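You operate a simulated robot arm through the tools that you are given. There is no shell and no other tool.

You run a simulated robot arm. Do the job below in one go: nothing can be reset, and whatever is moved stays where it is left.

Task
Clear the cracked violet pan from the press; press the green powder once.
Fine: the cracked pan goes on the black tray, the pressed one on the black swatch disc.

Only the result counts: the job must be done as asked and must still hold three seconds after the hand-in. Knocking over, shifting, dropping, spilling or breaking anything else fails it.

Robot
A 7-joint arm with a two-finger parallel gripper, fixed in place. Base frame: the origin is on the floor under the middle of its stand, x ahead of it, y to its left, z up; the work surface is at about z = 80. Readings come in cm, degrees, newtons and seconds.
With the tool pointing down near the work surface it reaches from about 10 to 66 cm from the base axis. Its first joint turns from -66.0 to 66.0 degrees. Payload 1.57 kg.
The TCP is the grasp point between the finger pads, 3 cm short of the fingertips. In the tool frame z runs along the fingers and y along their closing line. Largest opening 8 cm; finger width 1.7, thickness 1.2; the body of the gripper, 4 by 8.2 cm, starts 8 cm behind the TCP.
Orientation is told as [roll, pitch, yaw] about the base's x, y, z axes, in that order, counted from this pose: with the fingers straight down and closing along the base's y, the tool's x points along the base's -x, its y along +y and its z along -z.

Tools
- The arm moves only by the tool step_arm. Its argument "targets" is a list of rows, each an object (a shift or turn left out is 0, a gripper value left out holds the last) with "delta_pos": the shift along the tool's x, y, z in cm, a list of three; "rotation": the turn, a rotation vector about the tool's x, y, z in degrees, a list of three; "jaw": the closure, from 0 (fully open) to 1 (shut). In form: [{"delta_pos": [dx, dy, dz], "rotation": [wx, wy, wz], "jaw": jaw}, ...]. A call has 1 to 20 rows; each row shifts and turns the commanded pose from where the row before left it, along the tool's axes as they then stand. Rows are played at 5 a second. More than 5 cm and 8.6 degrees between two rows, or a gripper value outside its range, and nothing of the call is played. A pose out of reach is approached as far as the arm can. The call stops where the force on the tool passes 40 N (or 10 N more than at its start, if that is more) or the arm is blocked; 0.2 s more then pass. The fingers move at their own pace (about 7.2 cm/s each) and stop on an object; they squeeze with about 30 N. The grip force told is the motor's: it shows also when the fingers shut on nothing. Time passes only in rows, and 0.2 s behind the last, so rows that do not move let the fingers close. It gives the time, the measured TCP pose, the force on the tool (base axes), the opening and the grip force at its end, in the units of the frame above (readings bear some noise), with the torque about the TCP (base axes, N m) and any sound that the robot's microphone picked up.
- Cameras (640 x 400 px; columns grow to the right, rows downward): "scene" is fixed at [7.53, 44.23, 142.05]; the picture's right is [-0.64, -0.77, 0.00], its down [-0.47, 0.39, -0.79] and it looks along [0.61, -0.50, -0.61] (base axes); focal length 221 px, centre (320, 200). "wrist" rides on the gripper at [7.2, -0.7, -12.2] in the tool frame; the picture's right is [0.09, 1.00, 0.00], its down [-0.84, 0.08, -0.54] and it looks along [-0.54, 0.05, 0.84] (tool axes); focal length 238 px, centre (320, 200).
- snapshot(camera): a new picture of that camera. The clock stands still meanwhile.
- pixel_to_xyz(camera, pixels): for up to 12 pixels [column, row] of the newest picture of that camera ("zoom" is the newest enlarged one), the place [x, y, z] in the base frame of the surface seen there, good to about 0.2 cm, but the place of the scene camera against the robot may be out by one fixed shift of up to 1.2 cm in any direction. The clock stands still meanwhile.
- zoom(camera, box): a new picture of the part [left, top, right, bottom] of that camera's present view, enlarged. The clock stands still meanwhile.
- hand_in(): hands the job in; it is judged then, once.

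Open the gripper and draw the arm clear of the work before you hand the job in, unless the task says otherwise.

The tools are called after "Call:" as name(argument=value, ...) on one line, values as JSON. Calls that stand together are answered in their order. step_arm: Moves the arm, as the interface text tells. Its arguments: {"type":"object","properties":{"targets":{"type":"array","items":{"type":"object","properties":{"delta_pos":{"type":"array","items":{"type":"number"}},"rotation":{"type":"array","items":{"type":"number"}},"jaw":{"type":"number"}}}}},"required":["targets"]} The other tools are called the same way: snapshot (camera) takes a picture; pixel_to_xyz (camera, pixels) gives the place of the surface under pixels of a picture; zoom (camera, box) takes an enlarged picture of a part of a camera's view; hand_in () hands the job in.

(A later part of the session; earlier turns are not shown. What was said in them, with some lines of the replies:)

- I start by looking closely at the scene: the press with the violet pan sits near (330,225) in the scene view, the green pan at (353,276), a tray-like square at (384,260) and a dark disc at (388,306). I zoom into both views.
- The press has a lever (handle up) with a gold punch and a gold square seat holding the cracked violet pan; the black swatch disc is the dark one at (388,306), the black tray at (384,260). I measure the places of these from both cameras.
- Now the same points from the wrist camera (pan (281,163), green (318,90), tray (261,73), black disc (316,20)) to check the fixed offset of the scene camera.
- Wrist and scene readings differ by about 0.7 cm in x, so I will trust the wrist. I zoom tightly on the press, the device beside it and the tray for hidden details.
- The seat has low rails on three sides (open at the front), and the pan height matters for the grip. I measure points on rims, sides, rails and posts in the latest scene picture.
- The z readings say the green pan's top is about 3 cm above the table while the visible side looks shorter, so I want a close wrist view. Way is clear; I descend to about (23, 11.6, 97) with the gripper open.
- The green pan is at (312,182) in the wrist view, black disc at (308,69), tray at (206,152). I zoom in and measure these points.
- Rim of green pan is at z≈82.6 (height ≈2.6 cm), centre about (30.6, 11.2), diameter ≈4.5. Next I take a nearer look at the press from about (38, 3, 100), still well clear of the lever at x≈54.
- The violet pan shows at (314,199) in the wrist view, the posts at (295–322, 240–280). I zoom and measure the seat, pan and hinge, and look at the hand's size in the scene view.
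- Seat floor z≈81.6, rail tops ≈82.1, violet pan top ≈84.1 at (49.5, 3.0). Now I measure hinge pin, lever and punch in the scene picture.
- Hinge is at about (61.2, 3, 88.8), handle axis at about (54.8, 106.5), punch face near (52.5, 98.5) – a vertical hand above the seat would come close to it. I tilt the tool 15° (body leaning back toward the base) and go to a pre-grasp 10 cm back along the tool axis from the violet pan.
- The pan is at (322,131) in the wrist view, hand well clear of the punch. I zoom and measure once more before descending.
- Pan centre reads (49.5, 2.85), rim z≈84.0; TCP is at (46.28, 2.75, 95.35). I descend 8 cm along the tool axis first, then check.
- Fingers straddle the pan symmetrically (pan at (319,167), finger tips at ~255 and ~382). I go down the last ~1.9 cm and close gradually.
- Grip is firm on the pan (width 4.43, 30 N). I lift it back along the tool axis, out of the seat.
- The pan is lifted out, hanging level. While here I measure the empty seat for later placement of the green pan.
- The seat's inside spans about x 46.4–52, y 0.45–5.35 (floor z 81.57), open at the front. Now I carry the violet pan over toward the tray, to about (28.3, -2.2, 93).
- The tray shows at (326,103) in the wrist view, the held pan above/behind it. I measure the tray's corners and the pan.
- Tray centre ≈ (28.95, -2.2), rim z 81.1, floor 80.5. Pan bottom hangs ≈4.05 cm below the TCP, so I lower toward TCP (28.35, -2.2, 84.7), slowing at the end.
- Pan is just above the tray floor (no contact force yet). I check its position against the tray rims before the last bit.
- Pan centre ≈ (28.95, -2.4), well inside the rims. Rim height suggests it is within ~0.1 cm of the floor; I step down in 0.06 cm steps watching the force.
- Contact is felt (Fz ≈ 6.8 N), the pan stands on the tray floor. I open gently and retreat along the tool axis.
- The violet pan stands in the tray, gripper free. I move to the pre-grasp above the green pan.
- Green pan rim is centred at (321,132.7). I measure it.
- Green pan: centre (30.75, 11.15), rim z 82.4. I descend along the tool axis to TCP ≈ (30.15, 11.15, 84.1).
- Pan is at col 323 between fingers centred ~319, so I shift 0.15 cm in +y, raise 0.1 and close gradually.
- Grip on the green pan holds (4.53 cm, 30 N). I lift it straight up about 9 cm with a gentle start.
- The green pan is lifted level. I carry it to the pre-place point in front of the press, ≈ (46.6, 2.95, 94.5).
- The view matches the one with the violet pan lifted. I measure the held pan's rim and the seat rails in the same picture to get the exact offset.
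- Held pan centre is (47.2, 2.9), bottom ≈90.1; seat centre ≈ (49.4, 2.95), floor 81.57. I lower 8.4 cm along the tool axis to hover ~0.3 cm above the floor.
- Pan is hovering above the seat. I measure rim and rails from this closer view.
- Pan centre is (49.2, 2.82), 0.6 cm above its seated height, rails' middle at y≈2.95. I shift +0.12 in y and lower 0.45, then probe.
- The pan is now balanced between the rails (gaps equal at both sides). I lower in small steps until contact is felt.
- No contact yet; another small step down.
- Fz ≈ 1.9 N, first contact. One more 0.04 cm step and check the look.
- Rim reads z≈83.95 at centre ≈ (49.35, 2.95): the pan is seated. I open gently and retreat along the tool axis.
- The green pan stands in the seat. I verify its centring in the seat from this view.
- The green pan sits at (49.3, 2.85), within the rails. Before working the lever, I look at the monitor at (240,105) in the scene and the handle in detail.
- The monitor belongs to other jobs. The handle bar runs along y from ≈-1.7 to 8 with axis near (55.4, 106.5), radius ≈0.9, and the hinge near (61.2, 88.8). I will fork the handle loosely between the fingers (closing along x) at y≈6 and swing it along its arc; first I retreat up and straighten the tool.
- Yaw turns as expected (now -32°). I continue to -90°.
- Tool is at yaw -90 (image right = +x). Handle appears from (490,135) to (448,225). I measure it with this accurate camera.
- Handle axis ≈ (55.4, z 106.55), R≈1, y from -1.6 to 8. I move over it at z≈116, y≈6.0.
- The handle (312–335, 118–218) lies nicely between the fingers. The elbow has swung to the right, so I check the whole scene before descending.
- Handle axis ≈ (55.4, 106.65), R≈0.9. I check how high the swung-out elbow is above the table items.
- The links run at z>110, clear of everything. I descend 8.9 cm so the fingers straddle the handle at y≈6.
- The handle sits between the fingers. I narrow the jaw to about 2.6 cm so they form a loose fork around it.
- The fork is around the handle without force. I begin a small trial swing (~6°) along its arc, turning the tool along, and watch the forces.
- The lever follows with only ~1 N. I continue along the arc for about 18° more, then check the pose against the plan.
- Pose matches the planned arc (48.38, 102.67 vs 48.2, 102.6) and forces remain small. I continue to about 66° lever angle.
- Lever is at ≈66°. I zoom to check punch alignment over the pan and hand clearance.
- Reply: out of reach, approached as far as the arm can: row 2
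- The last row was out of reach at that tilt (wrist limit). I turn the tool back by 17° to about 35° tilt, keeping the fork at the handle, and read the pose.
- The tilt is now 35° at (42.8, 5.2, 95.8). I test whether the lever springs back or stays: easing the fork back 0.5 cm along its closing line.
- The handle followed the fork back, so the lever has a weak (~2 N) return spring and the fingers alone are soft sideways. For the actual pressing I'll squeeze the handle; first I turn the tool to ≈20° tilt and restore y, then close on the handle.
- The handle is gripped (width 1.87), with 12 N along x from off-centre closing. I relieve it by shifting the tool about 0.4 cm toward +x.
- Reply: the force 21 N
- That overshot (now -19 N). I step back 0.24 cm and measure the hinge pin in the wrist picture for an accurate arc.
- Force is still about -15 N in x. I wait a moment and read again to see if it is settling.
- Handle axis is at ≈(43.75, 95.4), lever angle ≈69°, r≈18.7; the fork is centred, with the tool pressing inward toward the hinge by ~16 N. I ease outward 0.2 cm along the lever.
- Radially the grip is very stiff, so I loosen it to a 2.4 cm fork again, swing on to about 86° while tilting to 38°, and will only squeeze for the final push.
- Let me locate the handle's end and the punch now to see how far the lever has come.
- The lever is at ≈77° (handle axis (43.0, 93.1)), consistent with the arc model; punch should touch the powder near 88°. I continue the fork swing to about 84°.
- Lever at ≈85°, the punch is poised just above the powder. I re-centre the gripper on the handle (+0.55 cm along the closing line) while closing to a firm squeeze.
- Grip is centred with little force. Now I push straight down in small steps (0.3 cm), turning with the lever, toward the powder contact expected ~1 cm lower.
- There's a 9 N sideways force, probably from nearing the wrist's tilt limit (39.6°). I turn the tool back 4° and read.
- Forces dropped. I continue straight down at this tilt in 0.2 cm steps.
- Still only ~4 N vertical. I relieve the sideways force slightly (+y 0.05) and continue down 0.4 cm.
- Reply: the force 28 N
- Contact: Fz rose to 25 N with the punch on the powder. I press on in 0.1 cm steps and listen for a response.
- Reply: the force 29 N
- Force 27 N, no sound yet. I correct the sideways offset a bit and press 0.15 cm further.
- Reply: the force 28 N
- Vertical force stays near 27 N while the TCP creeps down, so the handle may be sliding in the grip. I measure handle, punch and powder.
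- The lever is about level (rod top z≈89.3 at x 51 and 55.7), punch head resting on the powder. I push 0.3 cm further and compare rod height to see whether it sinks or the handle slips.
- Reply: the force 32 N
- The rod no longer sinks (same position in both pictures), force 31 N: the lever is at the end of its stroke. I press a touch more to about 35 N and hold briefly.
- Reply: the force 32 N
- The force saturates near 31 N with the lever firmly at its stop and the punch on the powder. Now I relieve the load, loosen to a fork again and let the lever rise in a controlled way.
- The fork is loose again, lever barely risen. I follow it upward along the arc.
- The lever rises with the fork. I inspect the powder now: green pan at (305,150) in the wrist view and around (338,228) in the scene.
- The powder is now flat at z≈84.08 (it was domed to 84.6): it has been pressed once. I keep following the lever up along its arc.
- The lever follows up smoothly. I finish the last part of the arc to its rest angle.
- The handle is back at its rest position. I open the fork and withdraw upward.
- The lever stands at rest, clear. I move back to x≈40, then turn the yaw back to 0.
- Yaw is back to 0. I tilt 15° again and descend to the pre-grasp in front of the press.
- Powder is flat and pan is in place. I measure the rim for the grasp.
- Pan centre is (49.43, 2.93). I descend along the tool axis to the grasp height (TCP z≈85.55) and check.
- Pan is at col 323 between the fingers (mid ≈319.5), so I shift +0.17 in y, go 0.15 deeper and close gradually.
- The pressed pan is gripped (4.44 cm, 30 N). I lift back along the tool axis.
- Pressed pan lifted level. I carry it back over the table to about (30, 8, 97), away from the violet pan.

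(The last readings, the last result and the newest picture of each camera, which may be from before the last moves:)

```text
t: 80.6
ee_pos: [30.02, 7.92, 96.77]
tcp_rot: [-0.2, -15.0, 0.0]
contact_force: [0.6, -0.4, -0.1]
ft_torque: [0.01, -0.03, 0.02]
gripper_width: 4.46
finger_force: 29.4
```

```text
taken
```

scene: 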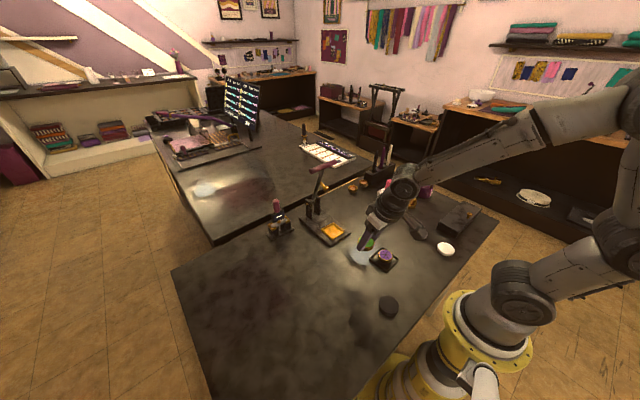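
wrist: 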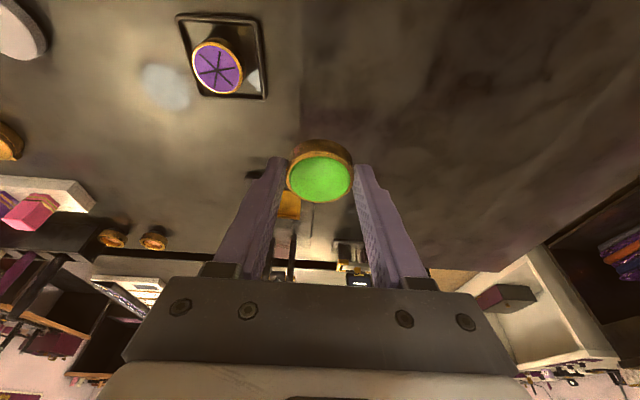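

Now I yaw the tool by -90° about the vertical (keeping the pan level), so the tilt leans to +y and the camera stays clear of the robot's base when placing on the near disc.

Call:
step_arm(targets=[{"rotation": [2.118, 0, 7.902]}, {"rotation": [2.118, 0, 7.902]}, {"rotation": [2.118, 0, 7.902]}, {"rotation": [2.118, 0, 7.902]}, {"rotation": [2.118, 0, 7.902]}, {"rotation": [2.118, 0, 7.902]}, {"rotation": [2.118, 0, 7.902]}, {"rotation": [2.118, 0, 7.902]}, {"rotation": [2.118, 0, 7.902]}, {"rotation": [2.118, 0, 7.902]}, {"rotation": [2.118, 0, 7.902]}, {"delta_pos": [0, 0, 0]}])

Call:
snapshot(camera="wrist")

Call:
zoom(camera="scene", box=[300, 130, 480, 330])

```text
t: 83.2
ee_pos: [30.01, 7.89, 96.98]
tcp_rot: [0.1, -15.1, -90.1]
contact_force: [-0.3, -0.5, 0.1]
ft_torque: [0.02, -0.02, 0.01]
gripper_width: 4.46
finger_force: 29.6
```

```text
taken
```

wrist: 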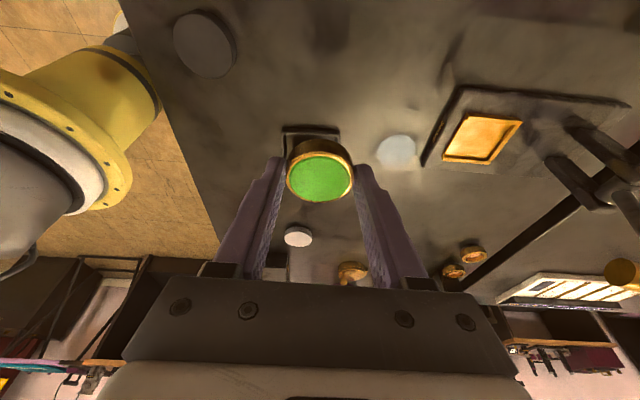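

```text
2.00 times, centred on (390, 230) of scene
```

zoom: 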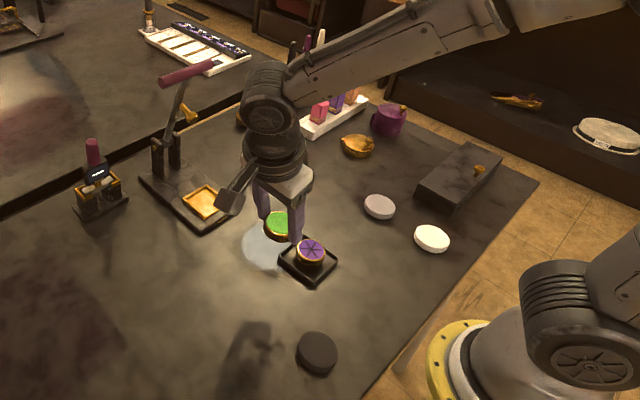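

Pan is level, tool leaning to +y. The black disc shows at (204,45) in the wrist view; I measure it and the held pan.

Call:
zoom(camera="wrist", box=[150, 0, 260, 100])

Call:
pixel_to_xyz(camera="wrist", pixels=[[204, 44], [174, 38], [235, 50], [200, 13], [208, 72], [320, 180], [289, 180], [352, 180], [320, 158], [320, 200]])

```text
4.00 times, centred on (205, 50) of wrist
```

zoom: 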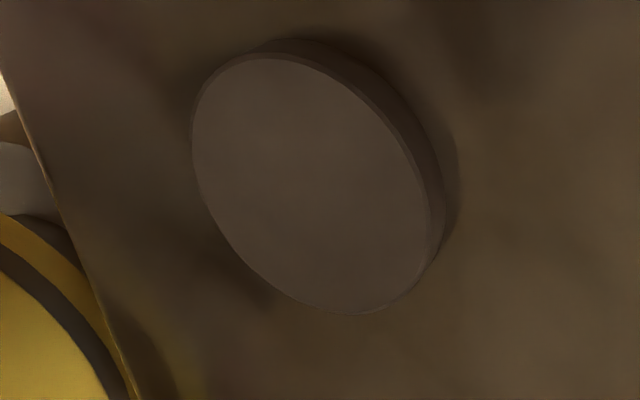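

```text
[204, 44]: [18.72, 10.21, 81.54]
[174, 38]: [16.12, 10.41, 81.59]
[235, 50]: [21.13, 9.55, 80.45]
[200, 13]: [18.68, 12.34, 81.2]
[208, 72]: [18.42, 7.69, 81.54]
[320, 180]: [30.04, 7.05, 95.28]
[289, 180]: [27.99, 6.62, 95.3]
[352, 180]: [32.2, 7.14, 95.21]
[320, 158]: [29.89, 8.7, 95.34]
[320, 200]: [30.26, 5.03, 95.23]
```

Disc top z≈81.55, centre ≈ (18.4, 9.9); held pan centre is ≈(30.05, 6.95), level. I move to hover over the disc at TCP z≈92.

Call:
step_arm(targets=[{"delta_pos": [0.4, -1.17, 0.41]}, {"delta_pos": [0.8, -2.33, 0.82]}, {"delta_pos": [1.0, -2.9, 1.02]}, {"delta_pos": [0.9, -2.6, 0.92]}, {"delta_pos": [0.6, -1.75, 0.62]}, {"delta_pos": [0.3, -0.87, 0.31]}, {"delta_pos": [0, 0, 0]}])

Call:
snapshot(camera="wrist")

Call:
snapshot(camera="scene")

```text
t: 84.8
ee_pos: [18.39, 10.73, 91.96]
tcp_rot: [-0.1, -15.1, -90.0]
contact_force: [-0.6, -0.2, 0.0]
ft_torque: [-0.01, -0.01, 0.0]
gripper_width: 4.48
finger_force: 29.4
```

```text
taken
```

wrist: 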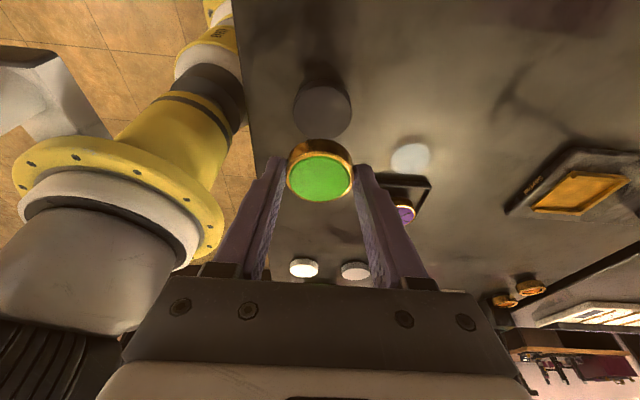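

```text
taken
```

scene: 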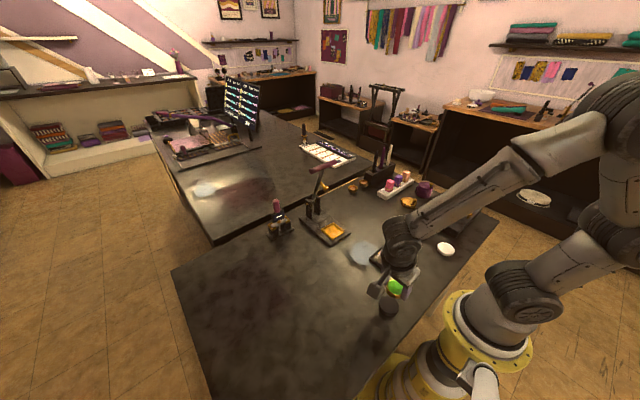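

The disc is at (322,110), pan poised next to it. I measure disc edges, the pan, and the nearest parts of the robot's own base.

Call:
zoom(camera="wrist", box=[270, 70, 380, 210])

Call:
pixel_to_xyz(camera="wrist", pixels=[[322, 110], [295, 108], [349, 110], [322, 88], [322, 130], [289, 180], [352, 180], [320, 157], [320, 201], [218, 215], [215, 130], [160, 300]])

```text
2.86 times, centred on (325, 140) of wrist
```

zoom: 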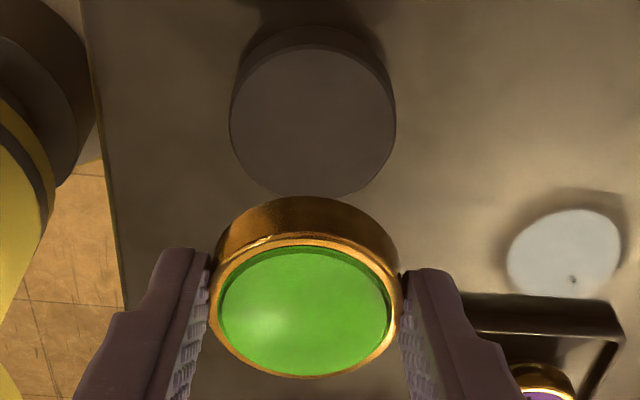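

```text
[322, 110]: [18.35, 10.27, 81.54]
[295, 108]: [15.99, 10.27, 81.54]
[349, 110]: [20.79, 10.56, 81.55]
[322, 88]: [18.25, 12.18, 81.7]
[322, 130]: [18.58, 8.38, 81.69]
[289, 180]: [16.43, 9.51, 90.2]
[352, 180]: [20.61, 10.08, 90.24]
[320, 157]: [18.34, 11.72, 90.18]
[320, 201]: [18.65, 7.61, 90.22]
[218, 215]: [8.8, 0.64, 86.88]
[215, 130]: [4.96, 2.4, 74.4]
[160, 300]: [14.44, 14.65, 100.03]
```

Disc: centre (18.42, 9.9), Ø≈5; pan centre (18.5, 9.73), bottom ≈87.8. I shift slightly and lower to hover ≈0.3 cm above the disc.

Call:
step_arm(targets=[{"delta_pos": [0.25, -0.02, 0.84]}, {"delta_pos": [0.42, -0.02, 1.4]}, {"delta_pos": [0.42, -0.02, 1.4]}, {"delta_pos": [0.34, -0.02, 1.12]}, {"delta_pos": [0.17, 0, 0.56]}, {"delta_pos": [0.08, 0, 0.29]}, {"delta_pos": [0, 0, 0]}])

Call:
snapshot(camera="wrist")

Call:
zoom(camera="wrist", box=[270, 90, 380, 210])

Call:
zoom(camera="scene", box=[350, 255, 430, 335])

```text
t: 86.4
ee_pos: [18.23, 10.96, 86.16]
tcp_rot: [0.0, -15.1, -90.0]
contact_force: [-0.5, 0.1, -1.0]
ft_torque: [-0.02, 0.0, 0.04]
gripper_width: 4.44
finger_force: 30.1
```

```text
taken
```

wrist: 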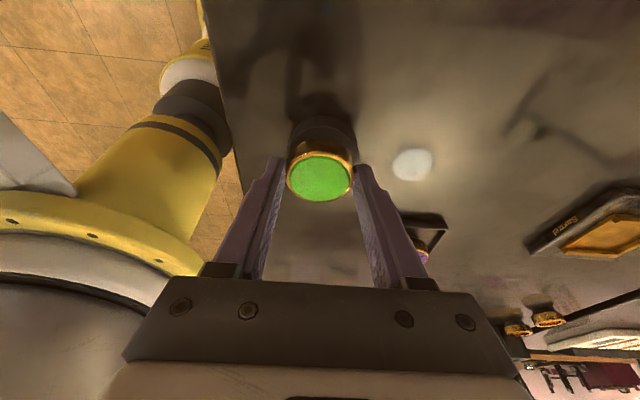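

```text
3.33 times, centred on (325, 150) of wrist
```

zoom: 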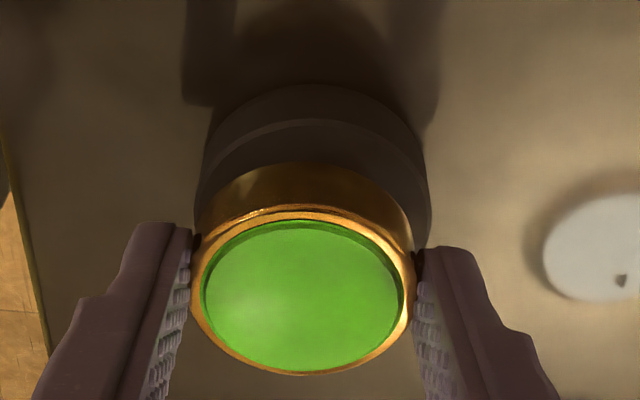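

```text
5.00 times, centred on (390, 295) of scene
```

zoom: 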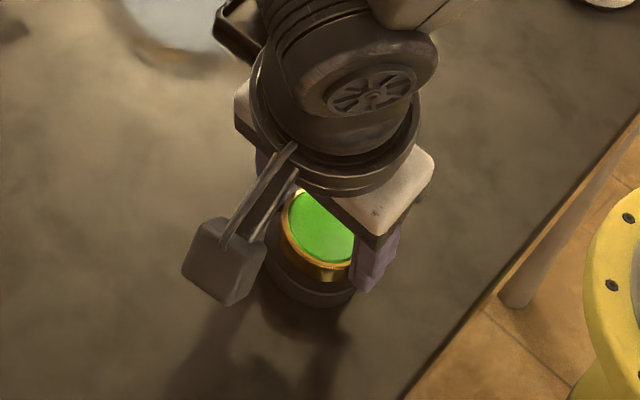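

I measure the disc's visible crescent and the pan rim here to fine-tune the centring.

Call:
pixel_to_xyz(camera="wrist", pixels=[[290, 150], [355, 150], [320, 129], [320, 133], [310, 131], [335, 131], [289, 180], [351, 180], [320, 156], [320, 201], [294, 140], [350, 140]])

Call:
step_arm(targets=[{"delta_pos": [0, 0, 0]}])

```text
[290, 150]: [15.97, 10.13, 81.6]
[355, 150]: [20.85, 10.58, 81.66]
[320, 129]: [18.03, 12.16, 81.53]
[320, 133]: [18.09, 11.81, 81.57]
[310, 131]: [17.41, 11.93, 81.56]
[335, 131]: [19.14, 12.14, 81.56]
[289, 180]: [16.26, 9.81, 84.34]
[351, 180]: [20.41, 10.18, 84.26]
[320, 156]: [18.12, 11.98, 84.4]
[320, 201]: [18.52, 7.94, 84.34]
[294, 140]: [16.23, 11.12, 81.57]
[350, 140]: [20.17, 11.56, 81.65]
```

```text
t: 86.8
ee_pos: [18.31, 10.99, 86.06]
tcp_rot: [0.1, -15.1, -90.0]
contact_force: [0.5, 0.9, 0.1]
ft_torque: [-0.02, 0.01, 0.0]
gripper_width: 4.43
finger_force: 30.4
```

Pan centre (18.27, 9.98) vs disc (18.47, 9.9); bottom ≈0.3 cm above. I shift +0.2 in x, -0.08 in y and lower 0.2 cm.

Call:
step_arm(targets=[{"delta_pos": [-0.075, 0.18, 0.02]}, {"delta_pos": [0.026, 0, 0.097]}, {"delta_pos": [0.026, 0, 0.097]}, {"delta_pos": [0, 0, 0]}])

Call:
snapshot(camera="wrist")

Call:
zoom(camera="wrist", box=[270, 90, 380, 210])

Call:
pixel_to_xyz(camera="wrist", pixels=[[290, 150], [354, 150], [289, 180], [351, 180], [320, 156], [320, 201], [320, 129]])

```text
t: 87.8
ee_pos: [18.43, 10.89, 85.9]
tcp_rot: [-0.1, -15.1, -90.1]
contact_force: [-0.3, 0.5, 0.4]
ft_torque: [0.0, 0.01, 0.01]
gripper_width: 4.46
finger_force: 30.4
```

```text
taken
```

wrist: 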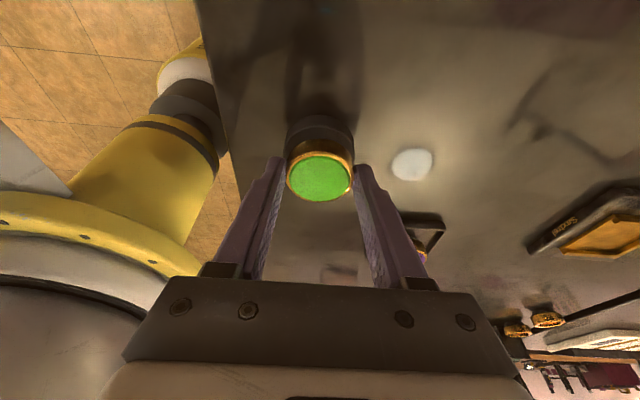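

```text
3.33 times, centred on (325, 150) of wrist
```

zoom: 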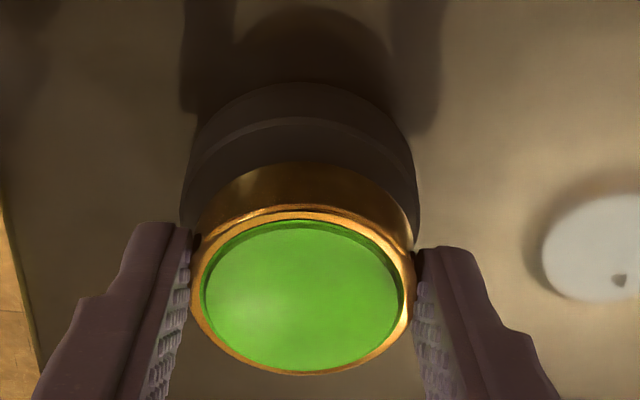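

```text
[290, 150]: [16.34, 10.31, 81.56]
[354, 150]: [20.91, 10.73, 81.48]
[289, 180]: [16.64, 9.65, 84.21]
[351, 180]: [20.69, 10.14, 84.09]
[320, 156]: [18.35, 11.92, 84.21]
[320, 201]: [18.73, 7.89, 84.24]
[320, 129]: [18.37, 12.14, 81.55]
```

Pan and disc are now centred on each other (mid columns agree). I lower in small steps until contact.

Call:
step_arm(targets=[{"delta_pos": [0.02, 0, 0.077]}, {"delta_pos": [0, 0, 0]}])

Call:
step_arm(targets=[{"delta_pos": [0.016, 0, 0.058]}, {"delta_pos": [0, 0, 0]}])

```text
t: 88.4
ee_pos: [18.56, 10.87, 85.99]
tcp_rot: [0.0, -15.2, -90.0]
contact_force: [-0.3, 0.1, -0.6]
ft_torque: [-0.01, -0.04, 0.03]
gripper_width: 4.48
finger_force: 30.0
```

```text
t: 89.0
ee_pos: [18.49, 10.87, 85.81]
tcp_rot: [-0.1, -15.1, -90.0]
contact_force: [-0.1, 0.5, 2.1]
ft_torque: [0.03, 0.09, 0.01]
gripper_width: 4.47
finger_force: 30.4
```

Fz ≈ 2 N: first contact. One more tiny step and a look.

Call:
step_arm(targets=[{"delta_pos": [0.01, 0, 0.035]}, {"delta_pos": [0, 0, 0]}])

Call:
snapshot(camera="wrist")

Call:
zoom(camera="wrist", box=[270, 90, 380, 210])

Call:
zoom(camera="scene", box=[365, 270, 415, 325])

Call:
pixel_to_xyz(camera="wrist", pixels=[[289, 180], [351, 180], [320, 156], [320, 201], [320, 129]])

```text
t: 89.6
ee_pos: [18.42, 10.77, 85.64]
tcp_rot: [0.1, -15.1, -89.9]
contact_force: [-0.8, 1.0, 4.9]
ft_torque: [-0.04, 0.07, -0.04]
gripper_width: 4.48
finger_force: 29.8
```

```text
taken
```

wrist: 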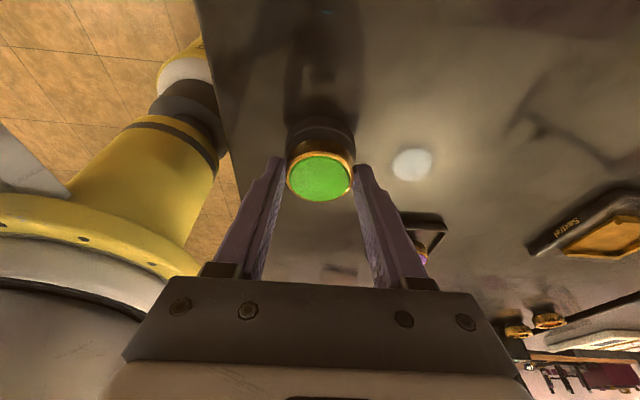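

```text
3.33 times, centred on (325, 150) of wrist
```

zoom: 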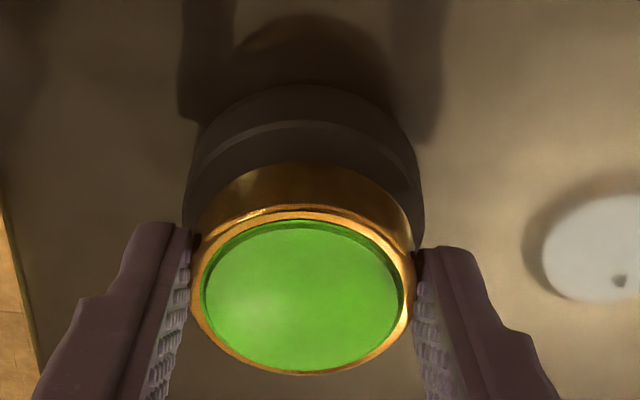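

```text
7.27 times, centred on (390, 298) of scene
```

zoom: 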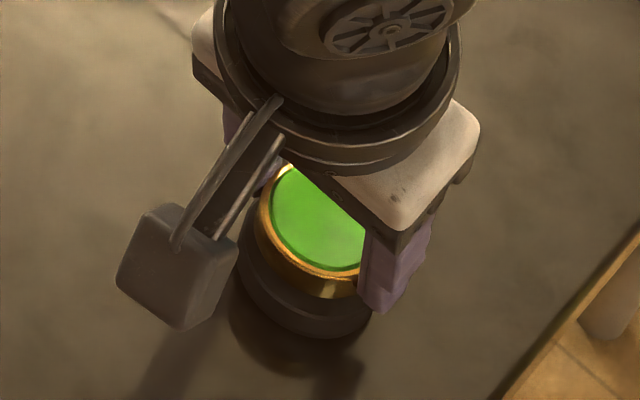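

```text
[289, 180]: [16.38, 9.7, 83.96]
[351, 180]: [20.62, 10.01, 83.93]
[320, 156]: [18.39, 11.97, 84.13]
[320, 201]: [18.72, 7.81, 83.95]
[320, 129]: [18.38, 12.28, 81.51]
```

The pan stands on the disc (rim z≈83.95, Fz ≈ 5 N), centred. I open gently and retreat along the tool axis.

Call:
step_arm(targets=[{"jaw": 0.42}, {"jaw": 0.36}, {"jaw": 0.28}, {"jaw": 0.2}, {"jaw": 0.2}, {"delta_pos": [0, 0, -0.5]}, {"delta_pos": [0, 0, -1.5]}, {"delta_pos": [0, 0, -3.0]}, {"delta_pos": [0, 0, -4.0]}, {"delta_pos": [0, 0, -4.0], "jaw": 0.0}, {"delta_pos": [0, 0, 0]}])

Call:
snapshot(camera="wrist")

Call:
snapshot(camera="scene")

Call:
zoom(camera="wrist", box=[260, 60, 380, 180])

```text
t: 92.0
ee_pos: [18.5, 14.28, 98.55]
tcp_rot: [-0.1, -15.1, -89.9]
contact_force: [-0.5, 0.5, 0.0]
ft_torque: [0.0, -0.02, 0.01]
gripper_width: 7.99
finger_force: 0.1
```

```text
taken
```

wrist: 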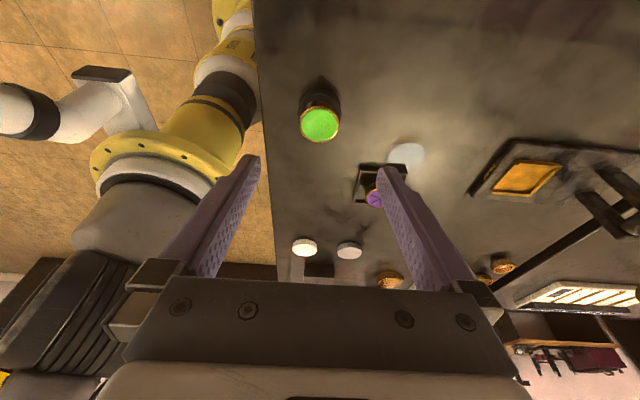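

```text
taken
```

scene: 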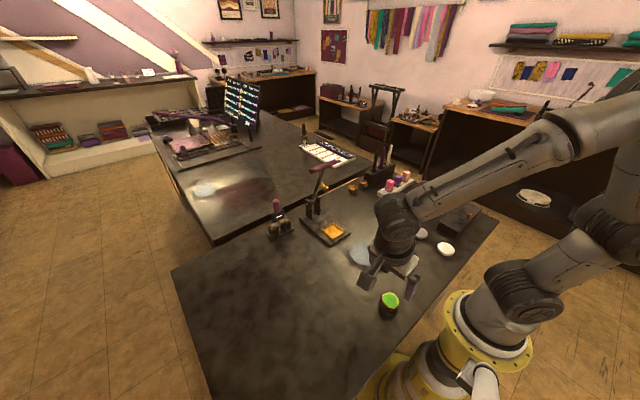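

```text
3.33 times, centred on (320, 120) of wrist
```

zoom: 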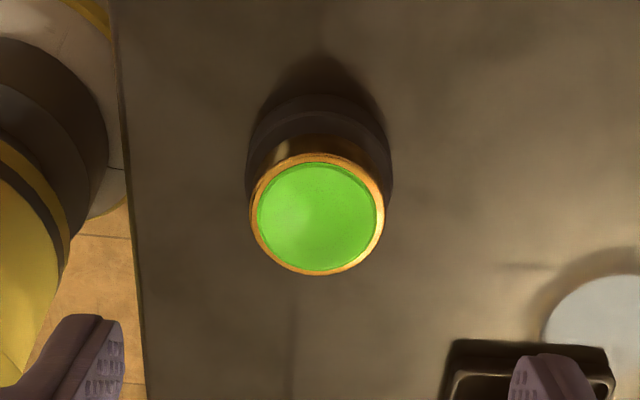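

The pressed pan stands on the black disc. I check closely with the scene camera and lift the arm further away from the work.

Call:
zoom(camera="scene", box=[365, 275, 415, 330])

Call:
step_arm(targets=[{"delta_pos": [0, 0.5, -4.0]}, {"delta_pos": [0, 0.5, -4.5]}, {"delta_pos": [0, 1.0, -4.5]}, {"delta_pos": [0, 1.5, -4.5]}, {"delta_pos": [0, 2.0, -4.0]}, {"delta_pos": [0, 2.0, -4.0]}, {"delta_pos": [0, 0, 0]}])

Call:
snapshot(camera="scene")

Call:
snapshot(camera="wrist")

```text
7.27 times, centred on (390, 302) of scene
```

zoom: 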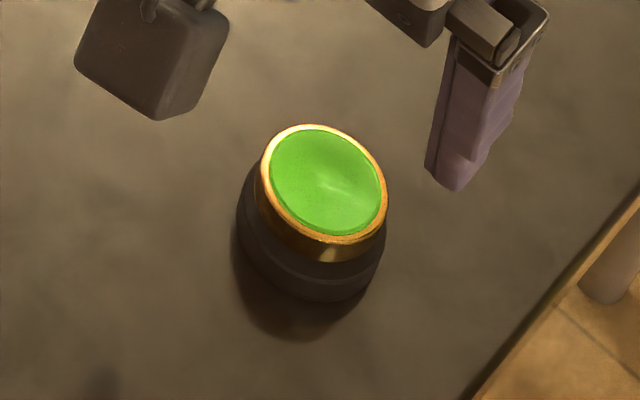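

```text
t: 93.6
ee_pos: [26.13, 21.31, 123.23]
tcp_rot: [0.1, -15.1, -89.9]
contact_force: [0.0, -0.1, -0.4]
ft_torque: [0.0, -0.01, -0.01]
gripper_width: 8.02
finger_force: 0.1
```

```text
taken
```

scene: 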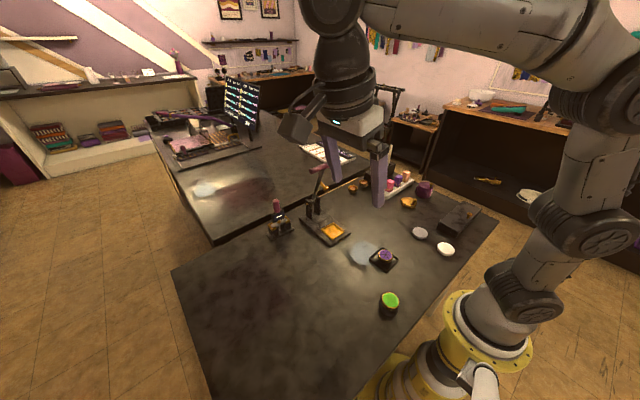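

```text
taken
```

wrist: 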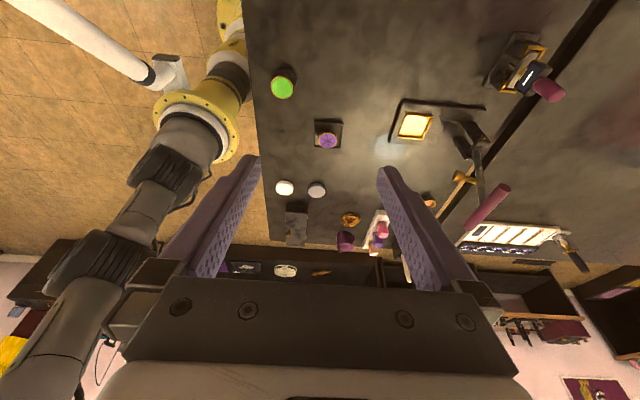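

Arm is high and clear, gripper open. A last check of the tray, disc and press before handing in.

Call:
zoom(camera="scene", box=[260, 160, 470, 330])

Call:
pixel_to_xyz(camera="scene", pixels=[[390, 298], [385, 255], [420, 233], [446, 249], [311, 170], [280, 220]])

Call:
pixel_to_xyz(camera="wrist", pixels=[[282, 88], [328, 140], [284, 188], [317, 190], [490, 205]])

```text
2.35 times, centred on (365, 245) of scene
```

zoom: 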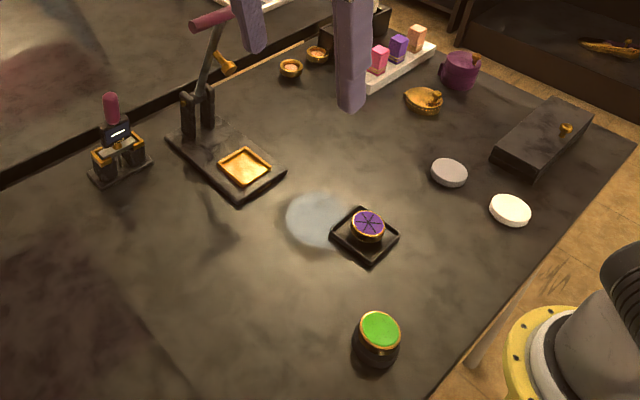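

```text
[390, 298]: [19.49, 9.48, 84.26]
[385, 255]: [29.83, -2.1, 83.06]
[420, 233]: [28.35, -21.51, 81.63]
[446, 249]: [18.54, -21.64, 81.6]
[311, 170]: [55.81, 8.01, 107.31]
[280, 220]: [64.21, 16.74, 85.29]
```

```text
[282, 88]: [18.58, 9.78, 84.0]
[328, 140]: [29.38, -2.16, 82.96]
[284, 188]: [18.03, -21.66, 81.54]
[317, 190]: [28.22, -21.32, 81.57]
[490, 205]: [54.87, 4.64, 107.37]
```

Both pans are where they should be: green at (18.5, 9.8) on the black disc, violet in the black tray. The press is empty with its lever up, the other items read the same positions as at the start, and the arm is clear with the gripper open, so I hand in.

Call:
hand_in()

```text
The job is handed in.
```

The job is done and handed in; the judge's result has not come back.

- **Cracked violet pan:** it is off the press and sitting flat inside the black tray.
- **Green powder:** I pressed it once. The lever went down to its stop at about 31 N, the most force I could put on the handle. The domed surface came out flat, from z 84.6 at the centre to about 84.1 all over. The microphone picked up no sound during the stroke, so the flattening is my only sign that it counted.
- **Pressed green pan:** it is on the black swatch disc, centred to within about 0.2 cm.
- **Everything else:** the lever is back up, the press seat is empty, and the grey and white discs, the lever handle and the small Saxtrel device read the same positions as at the start. The rest I checked only in the final picture, and nothing looked disturbed. The arm is clear with the gripper open.
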